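You operate a simulated robot arm through the tools that you are given. There is no shell and no other tool. Be economical: measure what you need, move in short steps, check, and stop when the job is done.

The job below is to be done with a simulated robot arm. You get a single attempt, and the scene is never put back.

TASK
Put the grey filter that says "used" from the steel table on top of the sample pot there and the grey filter labelled "27" on the bay under the wooden bench. Take the tongs on the steel table and put it away on the tiled bench. Stack the box that says "clips" from the steel table on top of the box marked "corks". Pull the lower drawer open. The order is free. Set down upright: grey filter.

The check looks at the end state, three seconds after you hand in, the way a careful person would. Anything else that was tipped, shoved, dropped, spilled or broken makes it a failure.

THE ROBOT
A 6-joint arm with a two-finger gripper on a trunk, on a base that drives. Base frame: it is fixed to the floor where the robot stands at the start and does not move with it; the origin is under the middle of the robot, x ahead of it, y to its left, z up; the surface under the hand at the start is at about z = 87. Units: cm, degrees, N and s.
With the tool pointing down near the work surface it reaches from about 22 to 46 cm from the robot's upright axis, wherever it stands. Its first joint turns from -115.0 to 115.0 degrees. Places, roughly: bay under the wooden bench [-150, 130, 30]; beige box, blue box, teal box [100, 25, 100]; grey filter [50, 0, 100]; lower drawer [-150, -50, 40]; sample pot [100, 0, 100]; tiled bench [820, -530, 80]; tongs (23x8x3 cm) [50, 60, 90]. Payload 2.1 kg.
The TCP is the grasp point between the finger pads, 2 cm short of the fingertips. In the tool frame z runs along the fingers and y along their closing line. Largest opening 10 cm; the body of the gripper starts 6.3 cm behind the TCP.
Orientation is that of the tool frame in the base frame, as a unit quaternion [w, x, y, z]. With the fingers straight down and closing along the base's y, the tool's x points along the base's -x, its y along +y and its z along -z.

THE INTERFACE
- The arm moves only by the tool arm_command. Its argument "increments" is a list of rows, each a list of 7 numbers: the shift along the base's x, y, z in cm, then the turn, a rotation vector about the base's x, y, z in rad, then the finger opening in cm, from 0 to 10. In form: [[tx, ty, tz, ax, ay, az, fingers], ...]. A call has 1 to 20 rows; each row shifts and turns the commanded pose from where the row before left it. Each row takes 0.2 s and may step no farther than 5 cm and 8.6 degrees from the row before; otherwise, or with a gripper value out of range, the whole call is refused. A pose out of reach is approached as far as the arm can. The call stops where the force on the tool passes 40 N (or 10 N more than at its start, if that is more) or the arm is blocked; 0.2 s more then pass. Each finger travels about 15.3 cm/s and halts on what it meets, pressing with about 41 N; the grip force reading is that of the motor and also rises with nothing between the fingers. The clock runs only during rows and for 0.2 s after the last one: add rows that do not move to give the fingers time. The reply holds the time, the measured pose of the TCP, the force on the tool along the base axes, the opening and the grip force, in the units named above and with some noise, with the torque about the TCP (base axes, N m) and any sound that the robot's microphone picked up, and new pictures: "pictures" is both (left out), scene, wrist or none.
- Cameras (640 x 400 px; columns grow to the right, rows downward): "scene" is now at [0.93, 15.43, 165.41]; the picture's right is [0.19, -0.98, 0.00], its down [-0.83, -0.16, -0.53] and it looks along [0.52, 0.10, -0.85] (base axes); focal length 250 px, centre (320, 200). "wrist" rides on the gripper at [7, -1.9, -9.9] in the tool frame; the picture's right is [0.26, 0.97, 0.00], its down [-0.75, 0.20, -0.63] and it looks along [-0.61, 0.16, 0.78] (tool axes); focal length 230 px, centre (320, 200). There is no depth. A picture from a camera that has moved, and an enlarged one, comes with that camera's place and axes in the base frame and with its lens.
- lift_body(by): slides the trunk up (or, below 0, down) by that many cm; the arm and the scene camera ride with it, the base frame stays. It gives what a move gives, with no picture.
- base_move(legs): drives the robot by 1 to 6 legs, each [ahead, turn to the left] in cm and degrees, along the robot's own axes; the way and the turn of a leg run together, so that a leg with both is an arc; at most 150 cm and 180 degrees a leg. The arm and the cameras ride along, it lands a little off, and it stops where it bumps. It gives what a move gives, and a new picture of the scene camera.
- aim_head(pan, tilt): turns the head with the scene camera to pan (to the left, within 155 degrees either way) and tilt (down, from -29 to 69), counted from straight ahead of the robot. It gives what a move gives, and a new picture of the scene camera.
- inspect(camera, box): a new picture of the part [left, top, right, bottom] of that camera's present view, enlarged. The clock stands still meanwhile.
- hand_in(): hands the job in; it is judged then, once.

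Go step by step. Nothing tells you exact positions but the pictures and the camera data: compare them with the known pose of the tool, close in by small moves and look again before you grip or let go. The budget is 165 turns and 260 pictures, counting those below and the enlarged ones. Unless the task says otherwise, let go and move clear before handing in, and close with one line.

The tools are called by a JSON object that holds its "fn" and its "kwargs". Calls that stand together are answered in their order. arm_command: Moves the arm, as the interface text tells. Its arguments: {"type":"object","properties":{"increments":{"type":"array","items":{"type":"array","items":{"type":"number"}}},"pictures":{"type":"string","enum":["both","scene","wrist","none"]}},"required":["increments"]} The other tools are called the same way: lift_body (by) slides the trunk up or down; base_move (legs) drives the base; aim_head (pan, tilt) turns the head that bears the scene camera; inspect (camera, box) takes an enlarged picture of a part of a camera's view; hand_in () hands the job in.

At the start:

```text
time_s: 0.0
position: [35.7, 7.66, 113.64]
orientation: [0.0, 0.0, 1.0, 0.0]
wrist_force: [-0.8, -0.5, -0.6]
ft_torque: [-0.02, -0.02, 0.01]
grip_width: 10.0
finger_force: 0.1
trunk travel left (down, up): [-87.5, 11.5]
robot x, y, heading: [0.02, -0.06, 0.2]
head pan, tilt: [10.9, 58.1]
```

scene: 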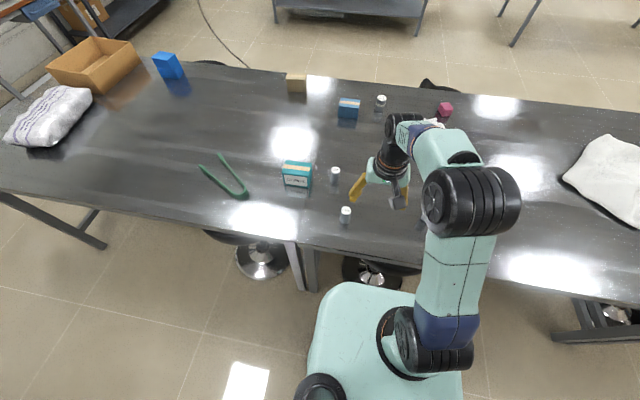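
wrist: 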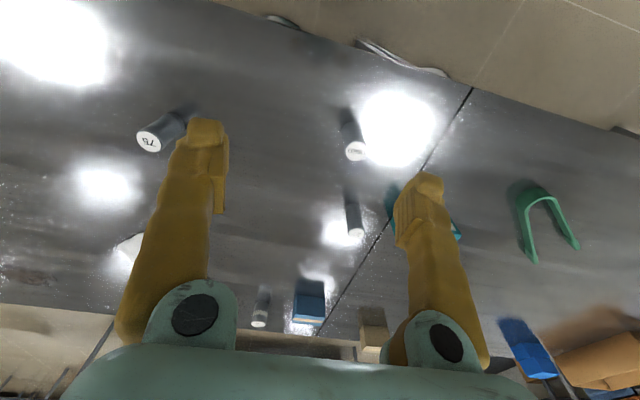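

I see a steel table with small filters, boxes and green tongs. I'll enlarge to read the labels.

{"fn": "inspect", "kwargs": {"camera": "scene", "box": [260, 60, 460, 240]}}

{"fn": "inspect", "kwargs": {"camera": "wrist", "box": [120, 90, 400, 340]}}

```text
2.22 times, centred on (360, 150) of scene
camera zoom: at [0.93, 15.43, 165.41], right [0.19, -0.98, 0.0], down [-0.83, -0.16, -0.53], along [0.52, 0.1, -0.85], focal length 555 px, centre (231, 311)
```

zoom: 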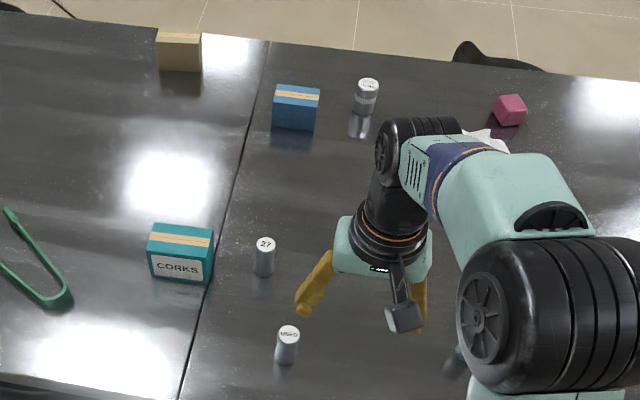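

```text
1.60 times, centred on (260, 215) of wrist
camera zoom: at [28.84, 5.75, 123.54], right [-0.26, 0.97, 0.0], down [0.75, 0.2, 0.63], along [0.61, 0.16, -0.78], focal length 368 px, centre (416, 176)
```

zoom: 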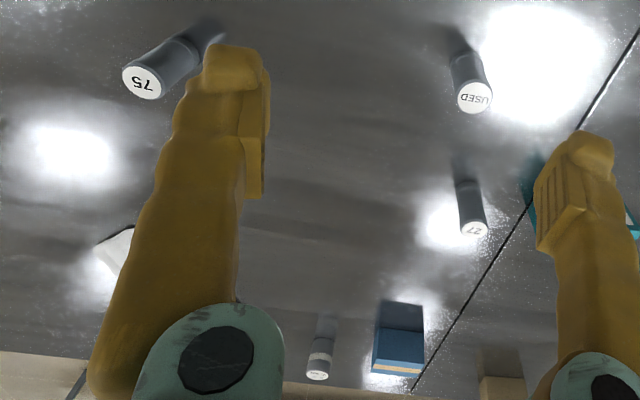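

Teal box is "corks", and the "used", "27" and "75" filters are identified. I'll look around with the head for the other places.

{"fn": "aim_head", "kwargs": {"pan": 0, "tilt": 15}}

{"fn": "aim_head", "kwargs": {"pan": -70, "tilt": 20}}

{"fn": "aim_head", "kwargs": {"pan": -140, "tilt": 25}}

{"fn": "aim_head", "kwargs": {"pan": 140, "tilt": 25}}

{"fn": "aim_head", "kwargs": {"pan": 70, "tilt": 25}}

```text
time_s: 1.1
position: [35.74, 7.51, 113.51]
orientation: [0.0, 0.0, 1.0, 0.0]
wrist_force: [0.4, -0.2, -0.1]
ft_torque: [-0.03, 0.02, -0.01]
grip_width: 10.01
finger_force: 0.1
trunk travel left (down, up): [-87.5, 11.5]
robot x, y, heading: [-0.07, -0.23, 0.2]
head pan, tilt: [0.0, 15.0]
camera scene: at [3.52, 14.14, 171.8], right [0.0, -1.0, 0.0], down [-0.26, 0.0, -0.97], along [0.97, 0.0, -0.26], focal length 250 px, centre (320, 200)
```

scene: 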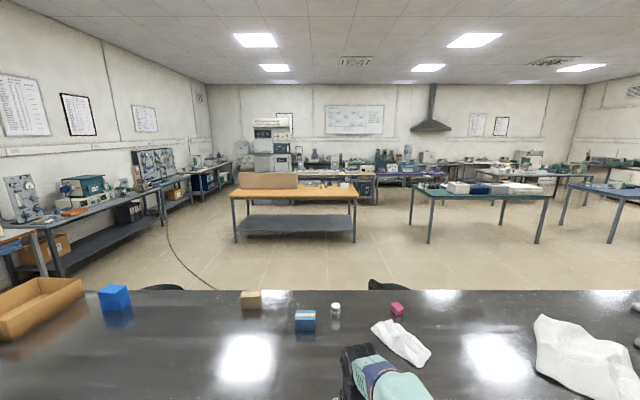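

```text
time_s: 2.5
position: [35.73, 7.5, 113.65]
orientation: [0.0, 0.001, 1.0, 0.001]
wrist_force: [0.2, -0.1, 0.3]
ft_torque: [-0.02, -0.04, -0.01]
grip_width: 10.02
finger_force: 0.0
trunk travel left (down, up): [-87.5, 11.5]
robot x, y, heading: [0.16, -0.4, -0.0]
head pan, tilt: [-70.0, 20.0]
camera scene: at [-2.64, 5.38, 171.0], right [-0.94, -0.34, 0.0], down [-0.12, 0.32, -0.94], along [0.32, -0.88, -0.34], focal length 250 px, centre (320, 200)
```

scene: 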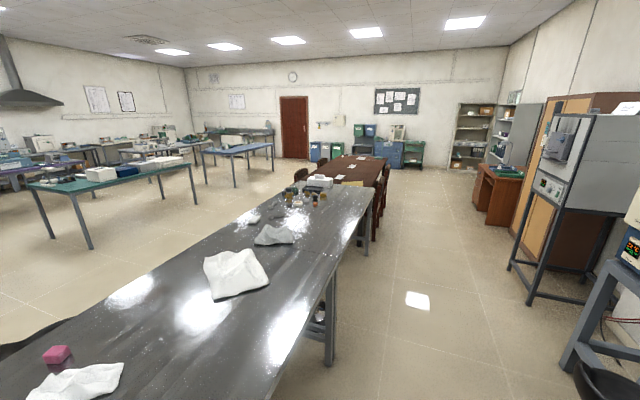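

```text
time_s: 3.9
position: [35.77, 7.46, 113.62]
orientation: [0.0, 0.0, 1.0, 0.0]
wrist_force: [-0.1, 0.5, -0.2]
ft_torque: [0.03, 0.02, 0.01]
grip_width: 10.03
finger_force: 0.1
trunk travel left (down, up): [-87.5, 11.5]
robot x, y, heading: [0.62, -0.03, -0.2]
head pan, tilt: [-140.0, 25.0]
camera scene: at [-12.89, 8.2, 170.19], right [-0.64, 0.77, 0.0], down [0.32, 0.27, -0.91], along [-0.69, -0.58, -0.42], focal length 250 px, centre (320, 200)
```

scene: 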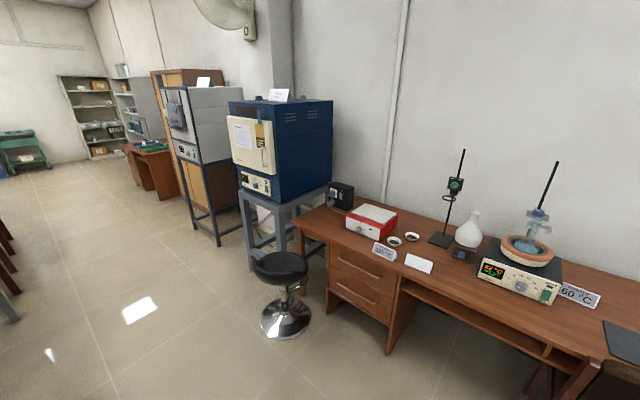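

```text
time_s: 7.8
position: [35.77, 7.57, 113.65]
orientation: [0.001, -0.001, 1.0, 0.0]
wrist_force: [-0.7, -0.5, 0.1]
ft_torque: [0.03, -0.01, 0.0]
grip_width: 9.99
finger_force: 0.0
trunk travel left (down, up): [-87.5, 11.5]
robot x, y, heading: [0.34, 0.24, -0.1]
head pan, tilt: [140.0, 25.0]
camera scene: at [-12.89, 20.06, 170.19], right [0.64, 0.77, 0.0], down [0.32, -0.27, -0.91], along [-0.69, 0.58, -0.42], focal length 250 px, centre (320, 200)
```

scene: 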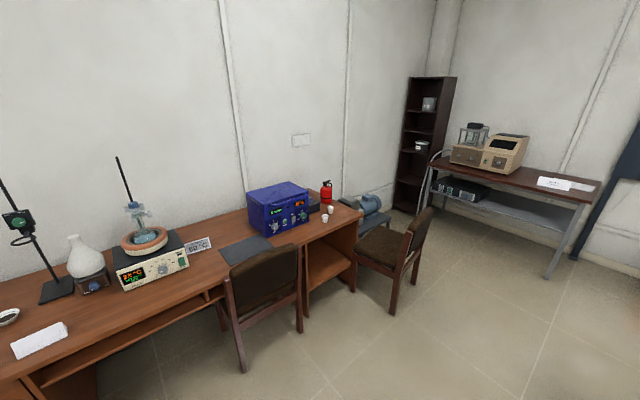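

```text
time_s: 9.2
position: [35.71, 7.56, 113.64]
orientation: [0.0, 0.001, 1.0, 0.001]
wrist_force: [-0.2, -0.7, -0.5]
ft_torque: [0.01, -0.03, -0.02]
grip_width: 10.0
finger_force: 0.0
trunk travel left (down, up): [-87.5, 11.5]
robot x, y, heading: [-0.12, 0.21, 0.1]
head pan, tilt: [70.0, 25.0]
camera scene: at [-2.7, 22.8, 170.19], right [0.94, -0.34, 0.0], down [-0.14, -0.4, -0.91], along [0.31, 0.85, -0.42], focal length 250 px, centre (320, 200)
```

scene: 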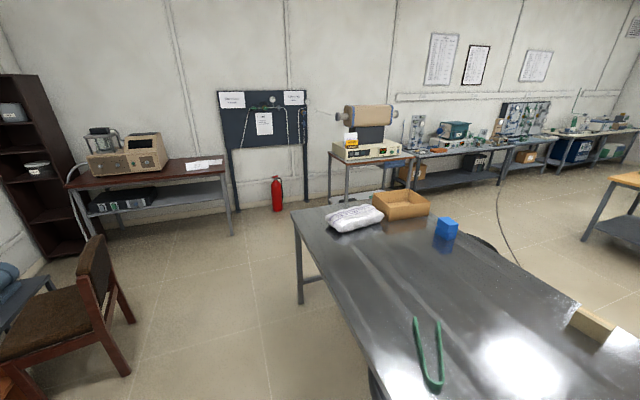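

The wooden bench with drawers and bay is behind me. I'll look straight down at my base and the table's front edge.

{"fn": "aim_head", "kwargs": {"pan": 0, "tilt": 69}}

{"fn": "aim_head", "kwargs": {"pan": 40, "tilt": 60}}

```text
time_s: 10.6
position: [35.7, 7.54, 113.68]
orientation: [-0.001, 0.0, 1.0, 0.0]
wrist_force: [0.0, 0.8, -0.1]
ft_torque: [-0.02, 0.03, 0.02]
grip_width: 9.98
finger_force: 0.0
trunk travel left (down, up): [-87.5, 11.5]
robot x, y, heading: [0.07, 0.13, 0.0]
head pan, tilt: [0.0, 68.8]
camera scene: at [-0.24, 14.15, 164.25], right [0.0, -1.0, 0.0], down [-0.93, 0.0, -0.36], along [0.36, 0.0, -0.93], focal length 250 px, centre (320, 200)
```

scene: 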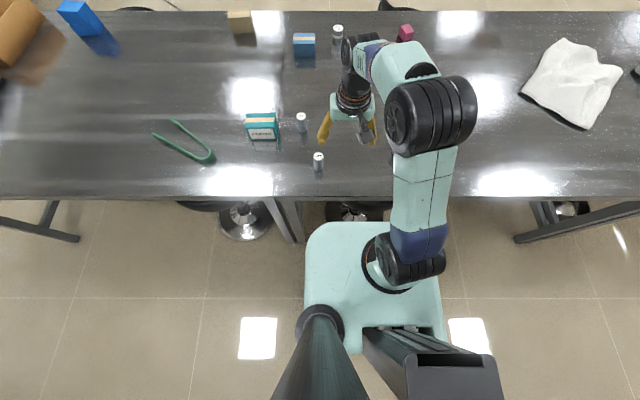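

```text
time_s: 11.7
position: [35.64, 7.56, 113.61]
orientation: [0.001, 0.0, 1.0, 0.001]
wrist_force: [0.5, -0.5, 0.8]
ft_torque: [0.0, 0.04, -0.01]
grip_width: 10.0
finger_force: 0.1
trunk travel left (down, up): [-87.5, 11.5]
robot x, y, heading: [-0.18, 0.02, -0.3]
head pan, tilt: [40.0, 60.0]
camera scene: at [-0.72, 18.4, 165.18], right [0.64, -0.77, 0.0], down [-0.66, -0.56, -0.5], along [0.38, 0.32, -0.87], focal length 250 px, centre (320, 200)
```

scene: 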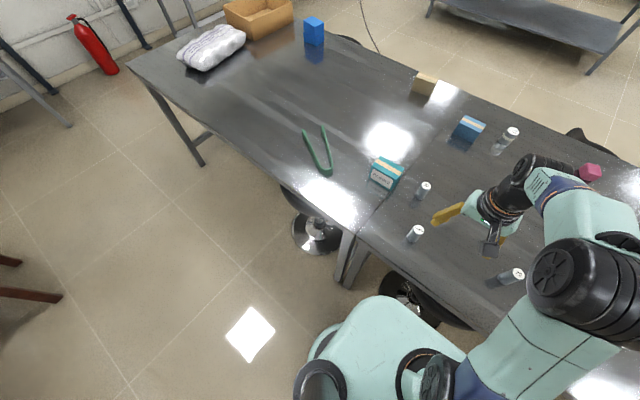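

The "used" filter stands at about (42.3, 14.8), 7 cm tall, within reach. I'll move the gripper above it and check with the wrist camera.

{"fn": "arm_command", "kwargs": {"increments": [[2.2, 2.4, -3, 0, 0, 0, 10], [2.2, 2.4, -3, 0, 0, 0, 10], [2.2, 2.4, -3, 0, 0, 0, 10], [0, 0, 0, 0, 0, 0, 10]]}}

```text
time_s: 12.7
position: [41.97, 14.66, 104.45]
orientation: [0.0, 0.0, 1.0, 0.0]
wrist_force: [0.0, -0.6, 0.2]
ft_torque: [0.02, 0.0, 0.03]
grip_width: 9.99
finger_force: 0.1
trunk travel left (down, up): [-87.5, 11.5]
robot x, y, heading: [-0.33, -0.15, -0.2]
head pan, tilt: [40.0, 60.0]
camera scene: at [-0.79, 18.38, 165.18], right [0.64, -0.77, 0.0], down [-0.66, -0.56, -0.5], along [0.38, 0.32, -0.87], focal length 250 px, centre (320, 200)
camera wrist: at [35.14, 12.89, 114.46], right [-0.26, 0.97, 0.0], down [0.75, 0.2, 0.63], along [0.61, 0.16, -0.78], focal length 230 px, centre (320, 200)
```

scene: 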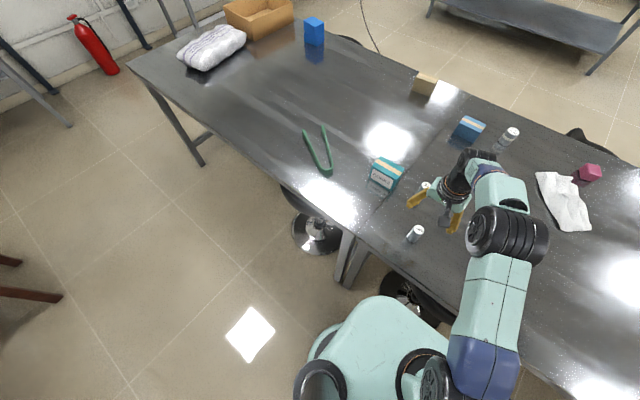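
wrist: 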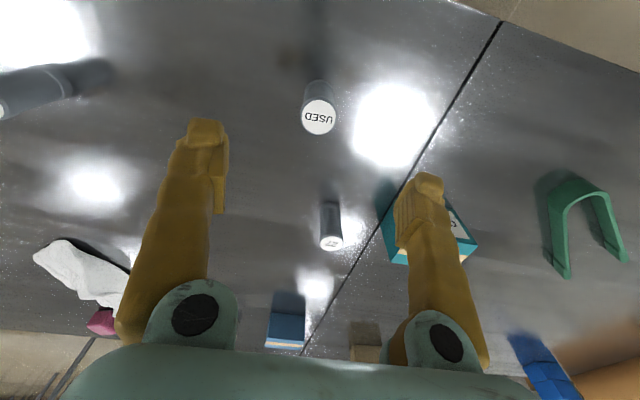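

The filter sits right below the TCP at (42.1, 14.7). I'll go down and grip.

{"fn": "arm_command", "kwargs": {"increments": [[0.1, 0.05, -4.5, 0, 0, 0, 10], [0, 0, -4.5, 0, 0, 0, 10], [0, 0, -4, 0, 0, 0, 10], [0, 0, 0, 0, 0, 0, 10], [0, 0, 0, 0, 0, 0, 3], [0, 0, 0, 0, 0, 0, 1], [0, 0, 0, 0, 0, 0, 1], [0, 0, 0, 0, 0, 0, 1]]}}

{"fn": "arm_command", "kwargs": {"increments": [[0, 0, 2, 0, 0, 0, 1], [0, 0, 4, 0, 0, 0, 1], [0, 0, 5, 0, 0, 0, 1], [0, 0, 4, 0, 0, 0, 1], [0, 0, 0, 0, 0, 0, 1]]}}

```text
time_s: 14.5
position: [42.22, 14.99, 91.52]
orientation: [0.0, -0.001, 1.0, 0.0]
wrist_force: [0.3, 0.4, -0.1]
ft_torque: [-0.01, 0.0, 0.02]
grip_width: 3.2
finger_force: 40.9
trunk travel left (down, up): [-87.5, 11.5]
robot x, y, heading: [0.08, -0.12, -0.1]
head pan, tilt: [40.0, 60.0]
camera scene: at [-0.71, 18.43, 165.18], right [0.64, -0.77, 0.0], down [-0.66, -0.56, -0.5], along [0.38, 0.32, -0.87], focal length 250 px, centre (320, 200)
camera wrist: at [35.34, 13.21, 101.53], right [-0.26, 0.97, 0.0], down [0.75, 0.2, 0.63], along [0.61, 0.16, -0.78], focal length 230 px, centre (320, 200)
```

scene: 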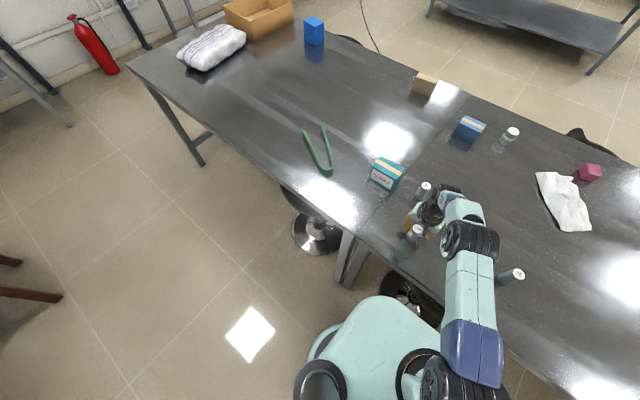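
wrist: 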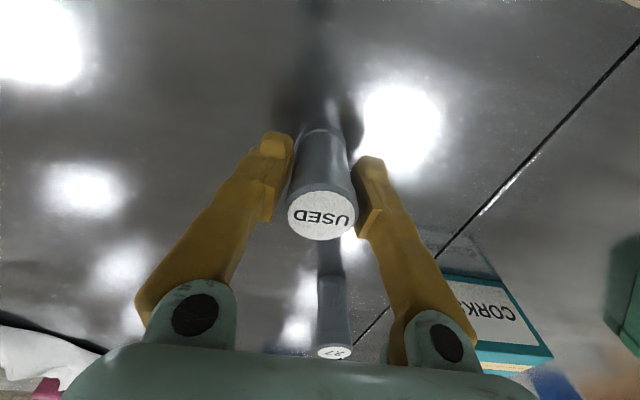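

```text
time_s: 15.7
position: [42.24, 14.97, 106.87]
orientation: [0.0, 0.0, 1.0, -0.001]
wrist_force: [0.2, -0.2, -0.6]
ft_torque: [0.0, 0.02, 0.03]
grip_width: 3.22
finger_force: 41.4
trunk travel left (down, up): [-87.5, 11.5]
robot x, y, heading: [-0.14, 0.22, -0.3]
head pan, tilt: [40.0, 60.0]
camera scene: at [-0.67, 18.44, 165.18], right [0.64, -0.77, 0.0], down [-0.66, -0.56, -0.5], along [0.38, 0.32, -0.87], focal length 250 px, centre (320, 200)
camera wrist: at [35.35, 13.13, 116.77], right [-0.26, 0.97, 0.0], down [0.75, 0.2, 0.63], along [0.61, 0.16, -0.78], focal length 230 px, centre (320, 200)
```

scene: 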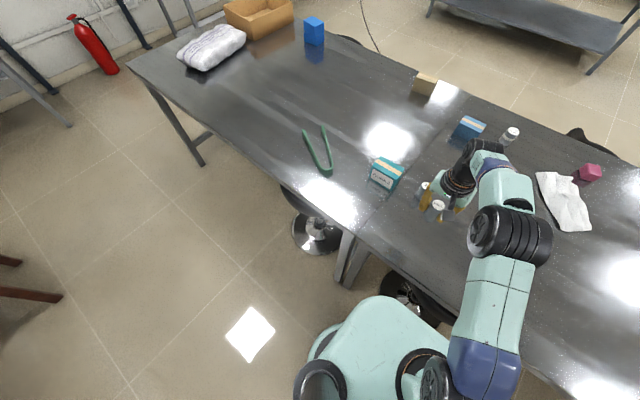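
wrist: 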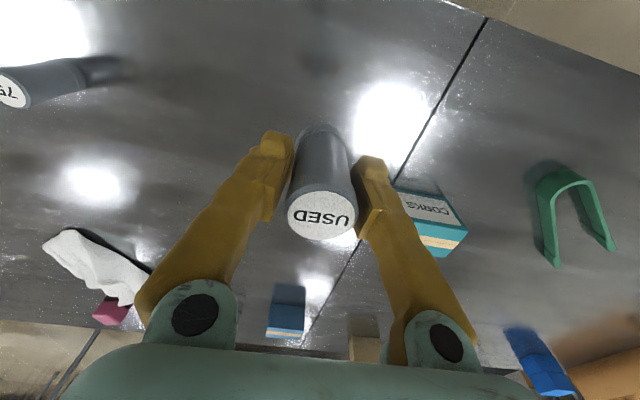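

The filter is held. I'll tuck the arm in a bit and drive round the left end of the table to its far side, where the pot and blue box are.

{"fn": "arm_command", "kwargs": {"increments": [[-2.5, -2.5, 3, 0, 0, 0, 1], [-2.5, -2.5, 3, 0, 0, 0, 1], [-2.5, -2.5, 3, 0, 0, 0, 1], [-2.5, -2.5, 3, 0, 0, 0, 1]], "pictures": "none"}}

{"fn": "aim_head", "kwargs": {"pan": 0, "tilt": 35}}

{"fn": "base_move", "kwargs": {"legs": [[-22, 0], [0, 90], [150, 0], [88, 0]]}}

```text
time_s: 16.7
position: [32.02, 4.57, 118.84]
orientation: [0.001, 0.0, 1.0, 0.001]
wrist_force: [0.7, 0.0, -0.5]
ft_torque: [0.01, -0.01, -0.01]
grip_width: 3.26
finger_force: 40.9
trunk travel left (down, up): [-87.5, 11.5]
robot x, y, heading: [-0.21, 0.03, -0.1]
head pan, tilt: [40.0, 60.0]
```

```text
time_s: 17.7
position: [32.09, 4.78, 118.81]
orientation: [0.001, 0.0, 1.0, 0.0]
wrist_force: [0.4, -0.2, -1.2]
ft_torque: [-0.04, -0.02, 0.0]
grip_width: 3.2
finger_force: 40.6
trunk travel left (down, up): [-87.5, 11.5]
robot x, y, heading: [0.12, 0.41, -0.0]
head pan, tilt: [0.0, 35.0]
camera scene: at [2.96, 14.15, 168.61], right [0.0, -1.0, 0.0], down [-0.57, 0.0, -0.82], along [0.82, 0.0, -0.57], focal length 250 px, centre (320, 200)
```

scene: 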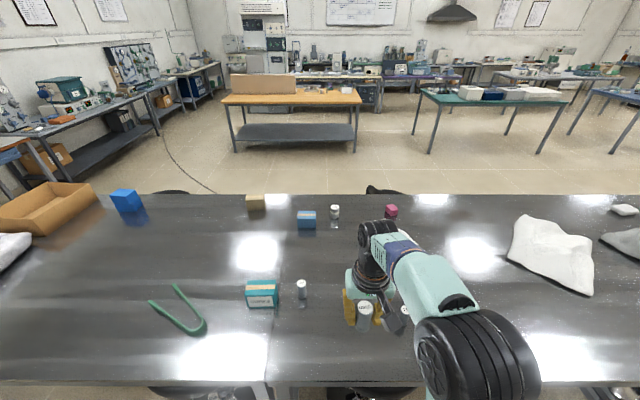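

```text
time_s: 34.6
position: [-23.3, 272.74, 118.91]
orientation: [0.0, -0.703, 0.711, 0.0]
wrist_force: [-1.1, -0.3, -0.5]
ft_torque: [0.02, 0.01, 0.0]
grip_width: 3.25
finger_force: 41.1
trunk travel left (down, up): [-87.5, 11.5]
robot x, y, heading: [-18.89, 240.26, 89.3]
head pan, tilt: [0.0, 35.0]
camera scene: at [-32.73, 243.58, 168.61], right [1.0, -0.01, 0.0], down [-0.01, -0.57, -0.82], along [0.01, 0.82, -0.57], focal length 250 px, centre (320, 200)
```

scene: 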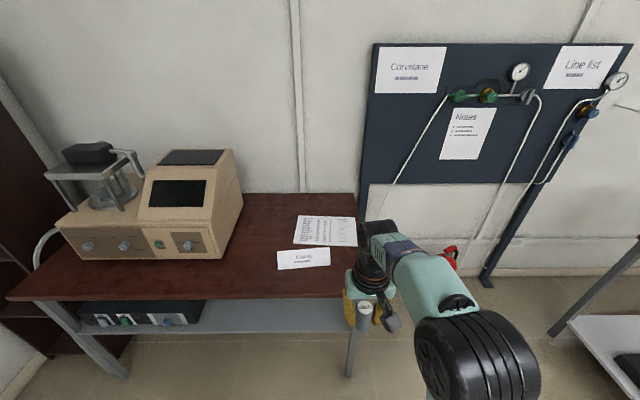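

Now at the left end. I turn right and look before driving on.

{"fn": "base_move", "kwargs": {"legs": [[0, -89.3]]}}

```text
time_s: 38.9
position: [13.36, 244.41, 118.84]
orientation: [0.0, 0.015, 1.0, 0.0]
wrist_force: [0.6, 0.5, -0.4]
ft_torque: [0.02, 0.02, -0.03]
grip_width: 3.22
finger_force: 41.5
trunk travel left (down, up): [-87.5, 11.5]
robot x, y, heading: [-18.74, 240.49, -1.9]
head pan, tilt: [0.0, 35.0]
camera scene: at [-15.54, 254.6, 168.61], right [-0.03, -1.0, 0.0], down [-0.57, 0.02, -0.82], along [0.82, -0.02, -0.57], focal length 250 px, centre (320, 200)
```

scene: 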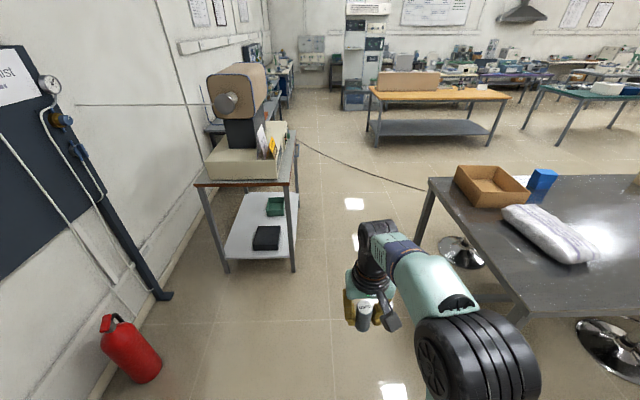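

The passage is about a metre wide; the cable looks to lie on the floor farther off. I drive ahead and then look along the far side of the table.

{"fn": "base_move", "kwargs": {"legs": [[150, 0], [55, 0], [0, -88]]}}

```text
time_s: 52.8
position: [191.39, 206.89, 118.77]
orientation: [0.0, 0.698, 0.716, 0.0]
wrist_force: [-0.3, -0.6, -0.8]
ft_torque: [-0.01, -0.01, -0.03]
grip_width: 3.24
finger_force: 40.8
trunk travel left (down, up): [-87.5, 11.5]
robot x, y, heading: [185.68, 238.73, -88.5]
head pan, tilt: [0.0, 35.0]
camera scene: at [199.95, 236.58, 168.61], right [-1.0, -0.03, 0.0], down [-0.02, 0.57, -0.82], along [0.02, -0.82, -0.57], focal length 250 px, centre (320, 200)
```

scene: 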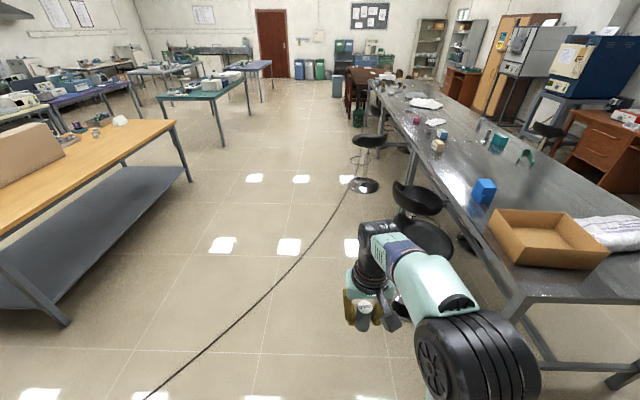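

Free space between the two stools (around y = −20 to 75). I drive down along the back side, pass the first stool, then turn to face the table.

{"fn": "base_move", "kwargs": {"legs": [[0, -5], [150, 0], [66, 0], [0, -86]]}}

```text
time_s: 67.8
position: [140.69, 16.47, 118.71]
orientation: [0.0, 1.0, 0.005, -0.001]
wrist_force: [-0.7, 0.2, -1.6]
ft_torque: [-0.01, 0.0, -0.01]
grip_width: 3.22
finger_force: 41.0
trunk travel left (down, up): [-87.5, 11.5]
robot x, y, heading: [172.88, 21.18, -179.5]
head pan, tilt: [0.0, 35.0]
camera scene: at [170.33, 7.66, 168.61], right [-0.01, 1.0, 0.0], down [0.57, 0.01, -0.82], along [-0.82, -0.01, -0.57], focal length 250 px, centre (320, 200)
```

scene: 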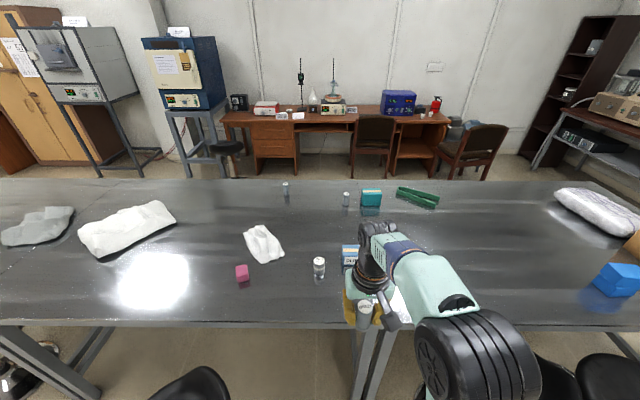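

I can see the pot and boxes ahead. I drive forward to the table edge and look.

{"fn": "base_move", "kwargs": {"legs": [[26, 0]]}}

{"fn": "aim_head", "kwargs": {"pan": 0, "tilt": 62}}

```text
time_s: 69.7
position: [114.78, 16.13, 118.89]
orientation: [0.001, 1.0, 0.006, -0.001]
wrist_force: [-0.1, -0.3, -0.7]
ft_torque: [0.03, 0.0, -0.01]
grip_width: 3.24
finger_force: 41.0
trunk travel left (down, up): [-87.5, 11.5]
robot x, y, heading: [146.79, 21.73, -179.4]
head pan, tilt: [0.0, 35.0]
camera scene: at [144.39, 7.39, 168.62], right [-0.01, 1.0, 0.0], down [0.57, 0.01, -0.82], along [-0.82, -0.01, -0.57], focal length 250 px, centre (320, 200)
```

scene: 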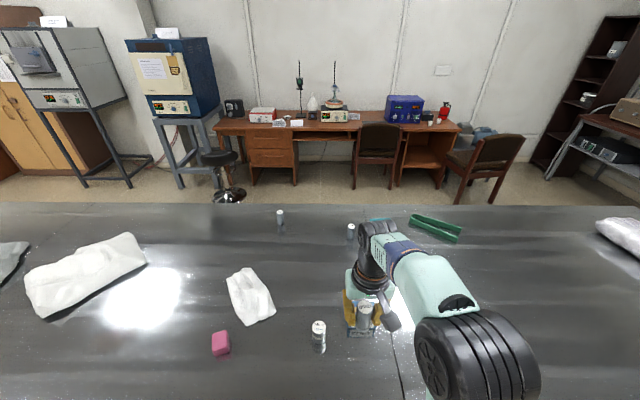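

```text
time_s: 70.6
position: [114.68, 16.14, 118.8]
orientation: [0.0, 1.0, 0.005, 0.0]
wrist_force: [-0.7, 0.2, 0.0]
ft_torque: [0.0, 0.0, 0.0]
grip_width: 3.22
finger_force: 40.7
trunk travel left (down, up): [-87.5, 11.5]
robot x, y, heading: [147.02, 21.62, -179.5]
head pan, tilt: [0.0, 62.0]
camera scene: at [146.54, 7.41, 164.96], right [-0.01, 1.0, 0.0], down [0.88, 0.01, -0.47], along [-0.47, -0.01, -0.88], focal length 250 px, centre (320, 200)
```

scene: 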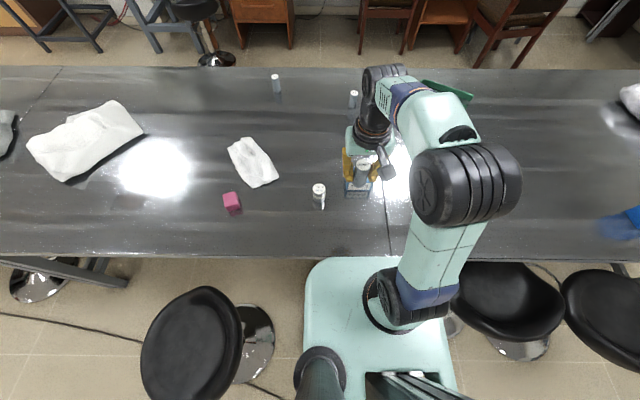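

Need precise pot geometry and the blue box label; zoom in.

{"fn": "inspect", "kwargs": {"camera": "scene", "box": [280, 130, 400, 220]}}

{"fn": "inspect", "kwargs": {"camera": "wrist", "box": [0, 0, 640, 400]}}

```text
4.44 times, centred on (340, 175) of scene
camera zoom: at [146.54, 7.41, 164.96], right [-0.01, 1.0, 0.0], down [0.88, 0.01, -0.47], along [-0.47, -0.01, -0.88], focal length 1111 px, centre (231, 311)
```

zoom: 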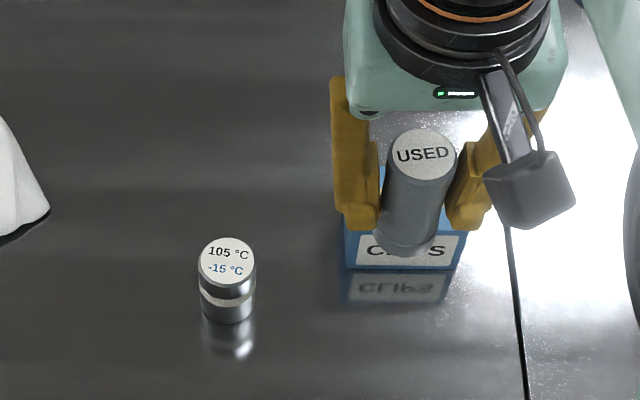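

```text
1.00 times, centred on (320, 200) of wrist (not enlarged: the box is as wide or as high as the picture)
camera zoom: at [121.63, 18.18, 128.74], right [0.27, -0.96, 0.0], down [-0.75, -0.21, 0.63], along [-0.61, -0.17, -0.78], focal length 230 px, centre (320, 200)
```

zoom: 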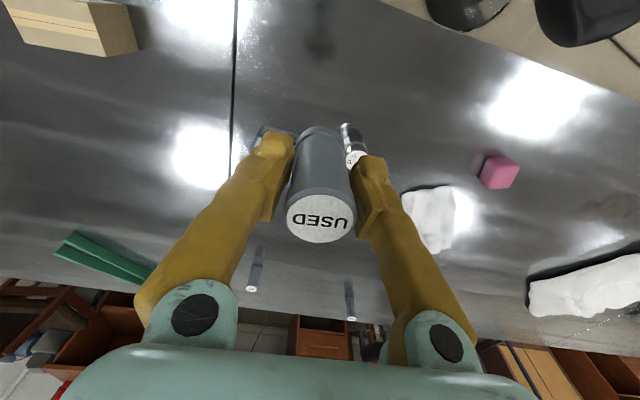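

Blue box says "CLIPS". The pot is at about (103.8, 6.2), top near z 92.7. I'll nudge forward 2.5 cm and bring the filter above the pot.

{"fn": "base_move", "kwargs": {"legs": [[2.5, 0]]}}

{"fn": "arm_command", "kwargs": {"increments": [[-1.7, -2.5, -3, 0, 0, 0, 1], [-1.7, -2.5, -3, 0, 0, 0, 1], [-1.7, -2.5, -3, 0, 0, 0, 1], [-1.7, -2.4, -3, 0, 0, 0, 1], [-1.4, 0, 0, 0, 0, 0, 1], [0, 0, 0, 0, 0, 0, 1]]}}

{"fn": "inspect", "kwargs": {"camera": "scene", "box": [280, 130, 400, 220]}}

```text
time_s: 71.6
position: [111.93, 16.09, 118.74]
orientation: [0.0, 1.0, 0.006, 0.001]
wrist_force: [0.1, -0.5, -0.9]
ft_torque: [-0.03, -0.05, 0.01]
grip_width: 3.2
finger_force: 40.9
trunk travel left (down, up): [-87.5, 11.5]
robot x, y, heading: [144.31, 21.27, -179.4]
head pan, tilt: [0.0, 62.0]
stopped in leg 1: the robot was blocked; the commanded pose is now the measured one
camera scene: at [143.84, 7.37, 164.95], right [-0.01, 1.0, 0.0], down [0.88, 0.01, -0.47], along [-0.47, -0.01, -0.88], focal length 250 px, centre (320, 200)
```

scene: 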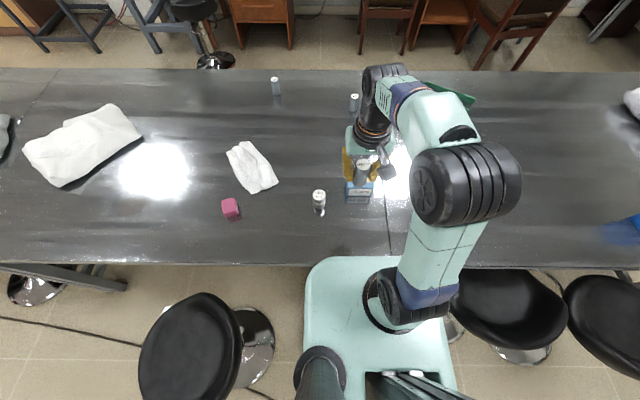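

```text
time_s: 73.0
position: [104.28, 6.36, 107.04]
orientation: [0.0, 1.0, 0.006, 0.0]
wrist_force: [0.2, -0.6, 0.0]
ft_torque: [0.02, 0.03, -0.01]
grip_width: 3.24
finger_force: 40.9
trunk travel left (down, up): [-87.5, 11.5]
robot x, y, heading: [144.77, 21.18, -179.4]
head pan, tilt: [0.0, 62.0]
camera scene: at [144.33, 7.4, 164.96], right [-0.01, 1.0, 0.0], down [0.88, 0.01, -0.47], along [-0.47, -0.01, -0.88], focal length 250 px, centre (320, 200)
camera wrist: at [111.35, 8.42, 116.89], right [0.27, -0.96, 0.0], down [-0.75, -0.21, 0.63], along [-0.61, -0.17, -0.78], focal length 230 px, centre (320, 200)
```

scene: 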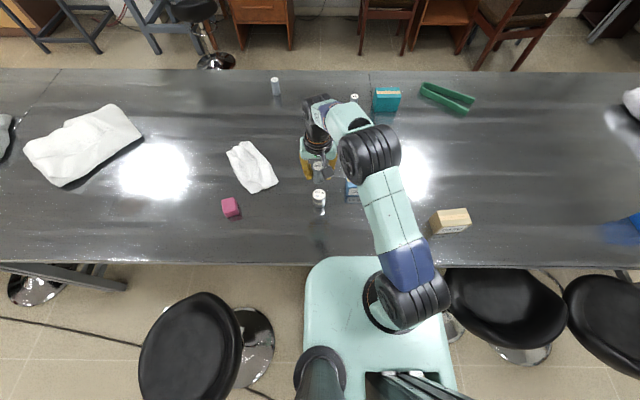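
wrist: 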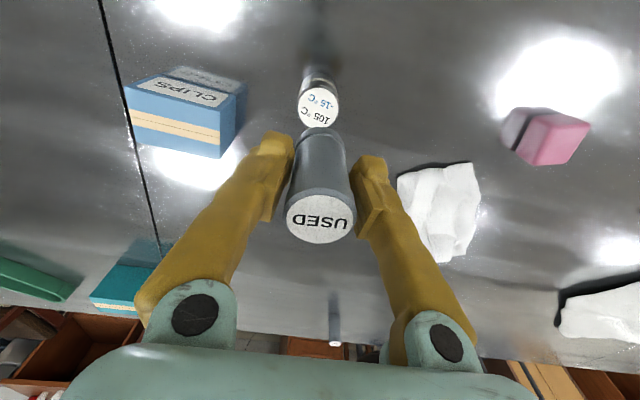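

```text
4.44 times, centred on (340, 175) of scene
camera zoom: at [144.33, 7.4, 164.96], right [-0.01, 1.0, 0.0], down [0.88, 0.01, -0.47], along [-0.47, -0.01, -0.88], focal length 1111 px, centre (231, 311)
```

zoom: 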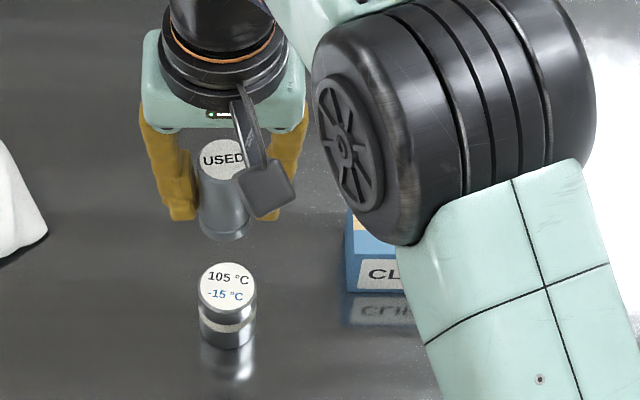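

Pot estimated at (103.9, 6.5); filter needs −0.4 x, +0.2 y. I go down to just above it and check.

{"fn": "arm_command", "kwargs": {"increments": [[-0.4, 0.2, -3, 0, 0, 0, 1], [0, 0, -3, 0, 0, 0, 1], [0, 0, -2, 0, 0, 0, 1], [0, 0, 0, 0, 0, 0, 1]]}}

{"fn": "inspect", "kwargs": {"camera": "scene", "box": [280, 140, 380, 220]}}

```text
time_s: 74.0
position: [103.54, 6.31, 98.88]
orientation: [0.001, 1.0, 0.006, 0.0]
wrist_force: [-0.7, 0.2, -1.0]
ft_torque: [-0.01, -0.02, 0.0]
grip_width: 3.22
finger_force: 41.5
trunk travel left (down, up): [-87.5, 11.5]
robot x, y, heading: [144.37, 21.38, -179.1]
head pan, tilt: [0.0, 62.0]
camera scene: at [144.25, 7.38, 164.95], right [-0.01, 1.0, 0.0], down [0.88, 0.01, -0.47], along [-0.47, -0.01, -0.88], focal length 250 px, centre (320, 200)
camera wrist: at [110.7, 8.36, 108.8], right [0.27, -0.96, 0.0], down [-0.75, -0.21, 0.63], along [-0.61, -0.17, -0.78], focal length 230 px, centre (320, 200)
```

scene: 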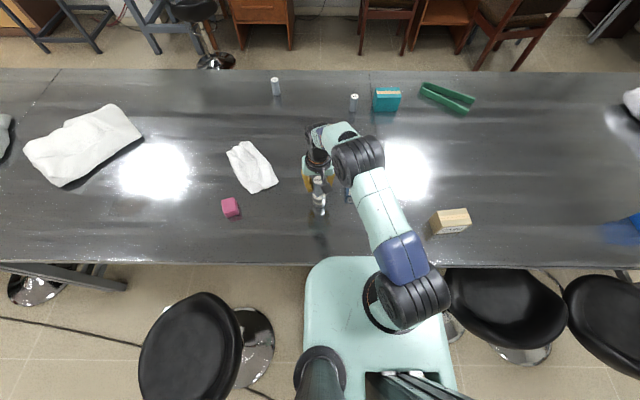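
wrist: 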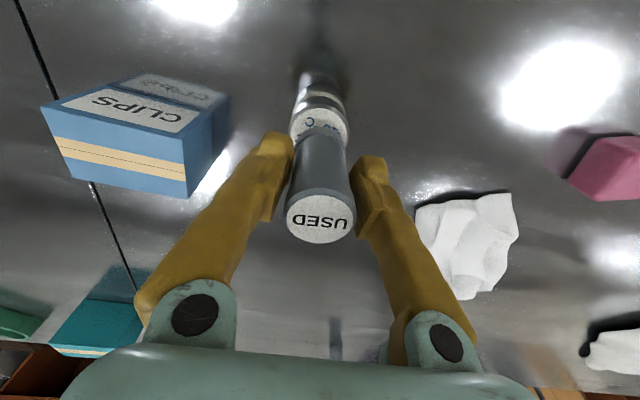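

```text
5.00 times, centred on (330, 180) of scene
camera zoom: at [144.25, 7.38, 164.95], right [-0.01, 1.0, 0.0], down [0.88, 0.01, -0.47], along [-0.47, -0.01, -0.88], focal length 1250 px, centre (270, 300)
```

zoom: 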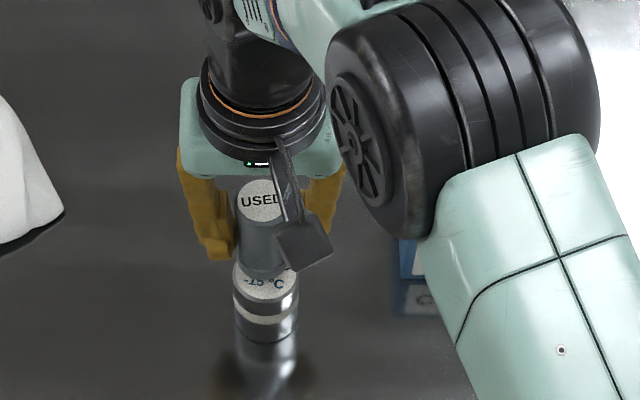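

Small correction (+0.3 x, +0.15 y), then lower gently till contact.

{"fn": "arm_command", "kwargs": {"increments": [[0.3, 0.15, 0, 0, 0, 0, 1], [0, 0, -0.8, 0, 0, 0, 1], [0, 0, -0.5, 0, 0, 0, 1], [0, 0, 0, 0, 0, 0, 1]], "pictures": "none"}}

{"fn": "inspect", "kwargs": {"camera": "scene", "box": [290, 150, 370, 214]}}

```text
time_s: 75.0
position: [103.87, 6.53, 97.73]
orientation: [0.0, 1.0, 0.006, -0.002]
wrist_force: [-3.8, -0.9, 17.4]
ft_torque: [0.01, 0.12, 0.0]
grip_width: 3.21
finger_force: 41.4
trunk travel left (down, up): [-87.5, 11.5]
robot x, y, heading: [144.34, 21.62, -179.2]
head pan, tilt: [0.0, 62.0]
```

```text
6.25 times, centred on (330, 182) of scene
camera zoom: at [144.49, 7.5, 165.0], right [-0.01, 1.0, 0.0], down [0.88, 0.01, -0.47], along [-0.47, -0.01, -0.88], focal length 1562 px, centre (258, 312)
```

zoom: 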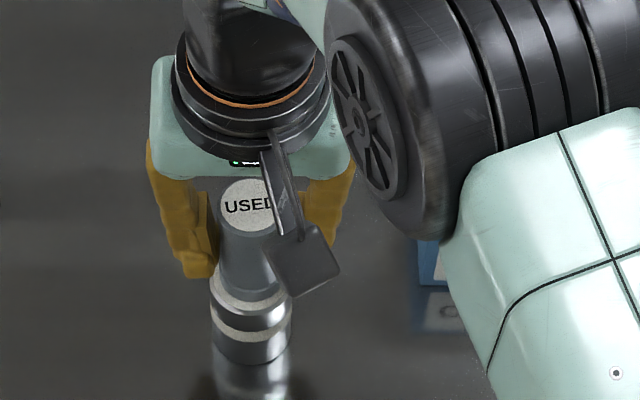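

{"fn": "inspect", "kwargs": {"camera": "scene", "box": [308, 176, 340, 212]}}

{"fn": "inspect", "kwargs": {"camera": "wrist", "box": [260, 40, 380, 240]}}

```text
11.11 times, centred on (324, 194) of scene
camera zoom: at [144.49, 7.5, 165.0], right [-0.01, 1.0, 0.0], down [0.88, 0.01, -0.47], along [-0.47, -0.01, -0.88], focal length 2777 px, centre (276, 267)
```

zoom: 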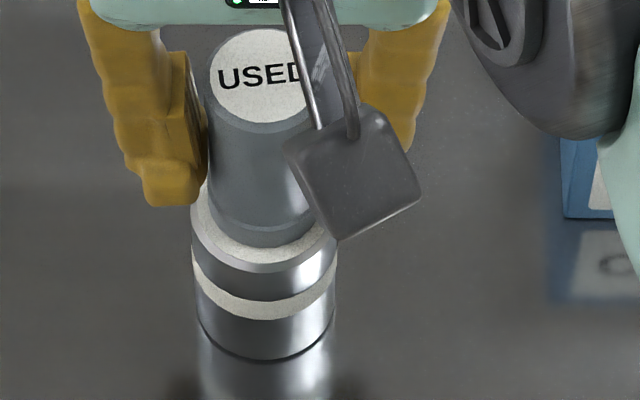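

```text
2.00 times, centred on (320, 140) of wrist
camera zoom: at [111.07, 8.6, 107.62], right [0.27, -0.96, 0.0], down [-0.74, -0.21, 0.63], along [-0.61, -0.17, -0.77], focal length 460 px, centre (320, 320)
```

zoom: 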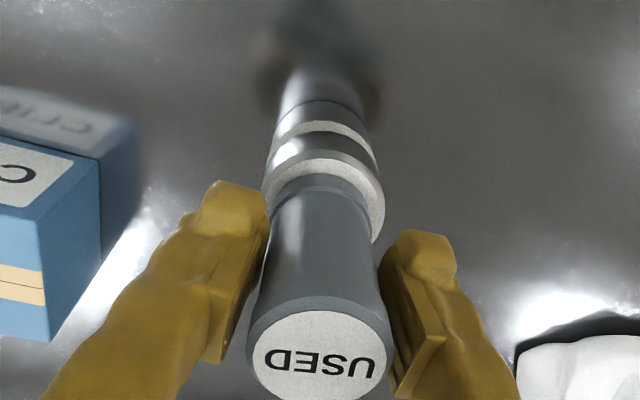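

Concentric and in contact. I relieve the force slightly, open to 6.5, and rise.

{"fn": "arm_command", "kwargs": {"increments": [[0, 0, 0.35, 0, 0, 0, 1], [0, 0, 0, 0, 0, 0, 4], [0, 0, 0, 0, 0, 0, 6.5], [0, 0, 0, 0, 0, 0, 6.5], [0, 0, 3, 0, 0, 0, 6.5], [0, 0, 4, 0, 0, 0, 6.5], [0, 0, 4, 0, 0, 0, 6.5], [0, 0, 3, 0, 0, 0, 6.5]]}}

{"fn": "inspect", "kwargs": {"camera": "scene", "box": [290, 150, 410, 230]}}

```text
time_s: 76.8
position: [104.07, 6.76, 111.94]
orientation: [0.0, 1.0, 0.007, 0.0]
wrist_force: [-0.1, 0.7, -1.0]
ft_torque: [0.02, 0.0, -0.02]
grip_width: 6.5
finger_force: 0.0
trunk travel left (down, up): [-87.5, 11.5]
robot x, y, heading: [144.68, 21.37, -179.1]
head pan, tilt: [0.0, 62.0]
camera scene: at [144.33, 7.39, 164.95], right [-0.01, 1.0, 0.0], down [0.88, 0.01, -0.47], along [-0.47, -0.01, -0.88], focal length 250 px, centre (320, 200)
camera wrist: at [111.18, 8.76, 121.9], right [0.27, -0.96, 0.0], down [-0.75, -0.21, 0.63], along [-0.61, -0.17, -0.78], focal length 230 px, centre (320, 200)
```

scene: 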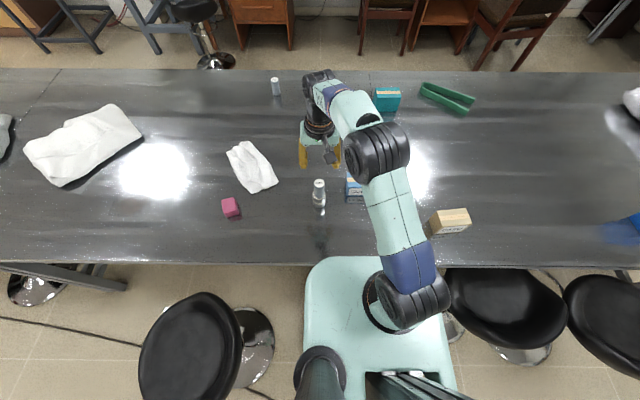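
wrist: 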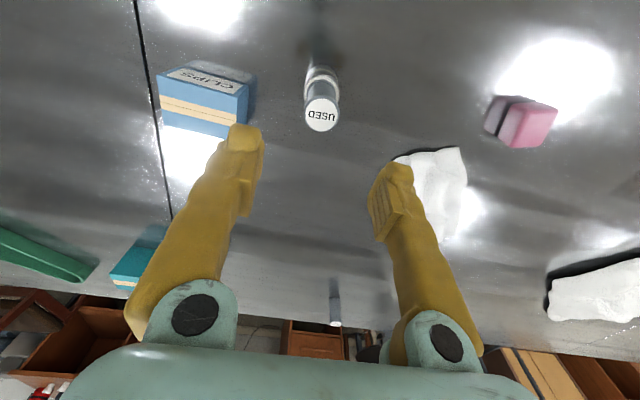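

```text
5.00 times, centred on (350, 190) of scene
camera zoom: at [144.33, 7.39, 164.95], right [-0.01, 1.0, 0.0], down [0.88, 0.01, -0.47], along [-0.47, -0.01, -0.88], focal length 1250 px, centre (170, 250)
```

zoom: 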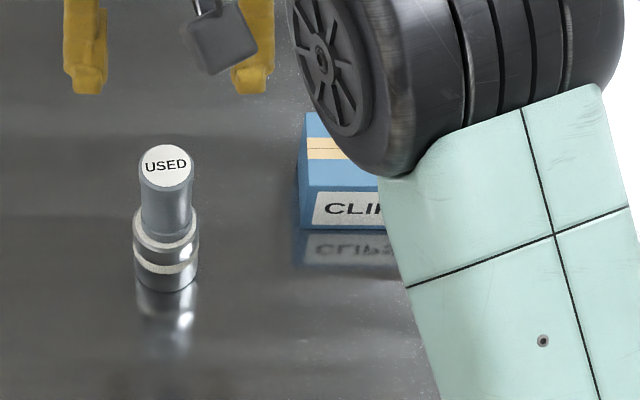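

"Used" stands well on the pot. Next the CLIPS box: I move above it to measure.

{"fn": "arm_command", "kwargs": {"increments": [[0, 4.5, 1, 0, 0, 0, 10], [0, 4.5, 1, 0, 0, 0, 10], [0, 4, 1, 0, 0, 0, 10], [0, 0, 0, 0, 0, 0, 10]]}}

{"fn": "inspect", "kwargs": {"camera": "scene", "box": [310, 140, 430, 220]}}

{"fn": "inspect", "kwargs": {"camera": "wrist", "box": [230, 40, 410, 160]}}

```text
time_s: 77.8
position: [104.03, 19.66, 114.73]
orientation: [0.0, 1.0, 0.006, 0.0]
wrist_force: [1.3, 0.1, 0.1]
ft_torque: [0.0, -0.02, 0.01]
grip_width: 10.0
finger_force: 0.0
trunk travel left (down, up): [-87.5, 11.5]
robot x, y, heading: [144.19, 21.46, -179.6]
head pan, tilt: [0.0, 62.0]
camera scene: at [144.27, 7.34, 164.95], right [-0.01, 1.0, 0.0], down [0.88, 0.01, -0.47], along [-0.47, -0.01, -0.88], focal length 250 px, centre (320, 200)
camera wrist: at [111.15, 21.59, 124.65], right [0.27, -0.96, 0.0], down [-0.75, -0.21, 0.63], along [-0.61, -0.17, -0.78], focal length 230 px, centre (320, 200)
```

scene: 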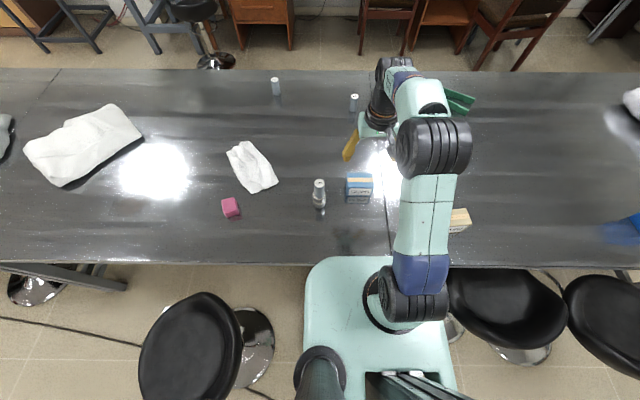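
wrist: 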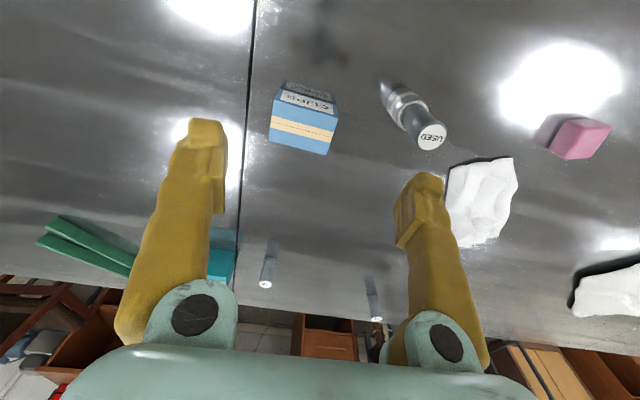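

```text
5.00 times, centred on (370, 180) of scene
camera zoom: at [144.27, 7.34, 164.95], right [-0.01, 1.0, 0.0], down [0.88, 0.01, -0.47], along [-0.47, -0.01, -0.88], focal length 1250 px, centre (70, 300)
```

zoom: 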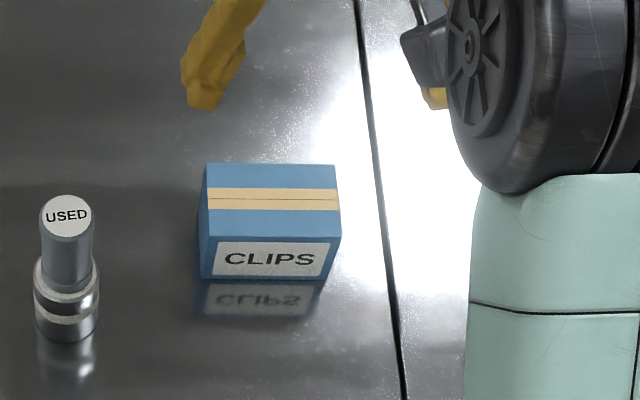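

```text
3.33 times, centred on (320, 100) of wrist
camera zoom: at [111.15, 21.59, 124.65], right [0.27, -0.96, 0.0], down [-0.75, -0.21, 0.63], along [-0.61, -0.17, -0.78], focal length 767 px, centre (320, 533)
```

zoom: 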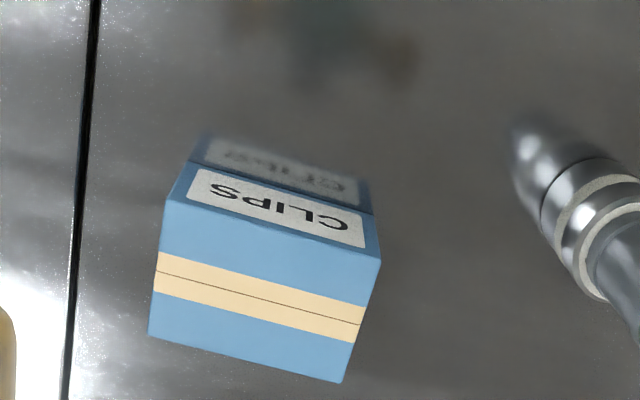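

CLIPS box: x 94.8–100.9, y 15.9–24.9, height 5.6. I rotate the gripper 90° to close along x and move over its centre (97.9, 20.4).

{"fn": "arm_command", "kwargs": {"increments": [[-0.5, 0, -0.5, 0, 0, 0.1428, 10], [-0.5, 0, -0.5, 0, 0, 0.1428, 10], [-0.5, 0, -0.5, 0, 0, 0.1428, 10], [-0.5, 0, -0.5, 0, 0, 0.1428, 10], [-0.5, 0, -0.5, 0, 0, 0.1428, 10], [-0.5, 0, -0.5, 0, 0, 0.1428, 10], [-0.5, 0, -0.5, 0, 0, 0.1428, 10], [-0.5, 0, -0.5, 0, 0, 0.1428, 10], [-0.5, 0.2, -0.5, 0, 0, 0.1428, 10], [-0.5, 0.2, -0.5, 0, 0, 0.1428, 10], [-0.6, 0.3, -0.5, 0, 0, 0.1428, 10], [-0.5, 0, -2, 0, 0, 0, 10], [0, 0, 0, 0, 0, 0, 10]]}}

{"fn": "inspect", "kwargs": {"camera": "scene", "box": [310, 140, 430, 220]}}

```text
time_s: 80.6
position: [98.04, 20.25, 107.38]
orientation: [0.0, 0.703, 0.711, 0.0]
wrist_force: [0.0, -0.6, 0.3]
ft_torque: [-0.01, -0.03, -0.03]
grip_width: 10.01
finger_force: 0.1
trunk travel left (down, up): [-87.5, 11.5]
robot x, y, heading: [144.64, 21.48, -179.2]
head pan, tilt: [0.0, 62.0]
camera scene: at [144.3, 7.38, 164.95], right [-0.01, 1.0, 0.0], down [0.88, 0.01, -0.47], along [-0.47, -0.01, -0.88], focal length 250 px, centre (320, 200)
camera wrist: at [96.09, 27.27, 117.21], right [0.96, 0.27, 0.0], down [0.21, -0.75, 0.63], along [0.17, -0.61, -0.78], focal length 230 px, centre (320, 200)
```

scene: 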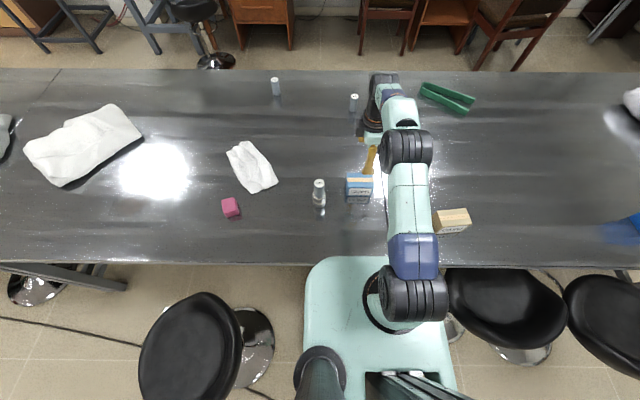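
wrist: 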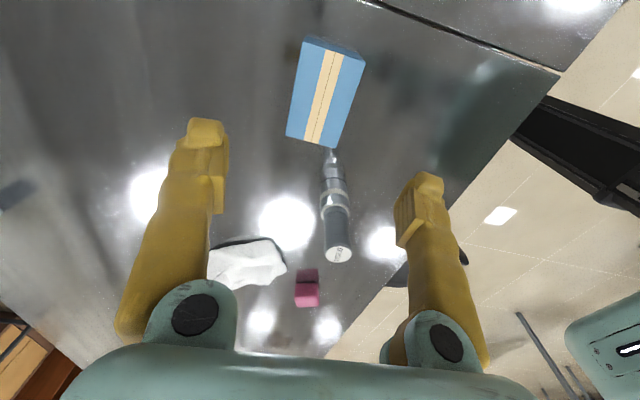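

```text
5.00 times, centred on (370, 180) of scene
camera zoom: at [144.3, 7.38, 164.95], right [-0.01, 1.0, 0.0], down [0.88, 0.01, -0.47], along [-0.47, -0.01, -0.88], focal length 1250 px, centre (70, 300)
```

zoom: 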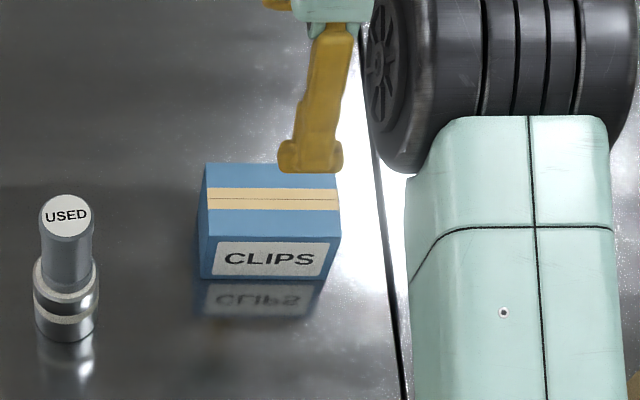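

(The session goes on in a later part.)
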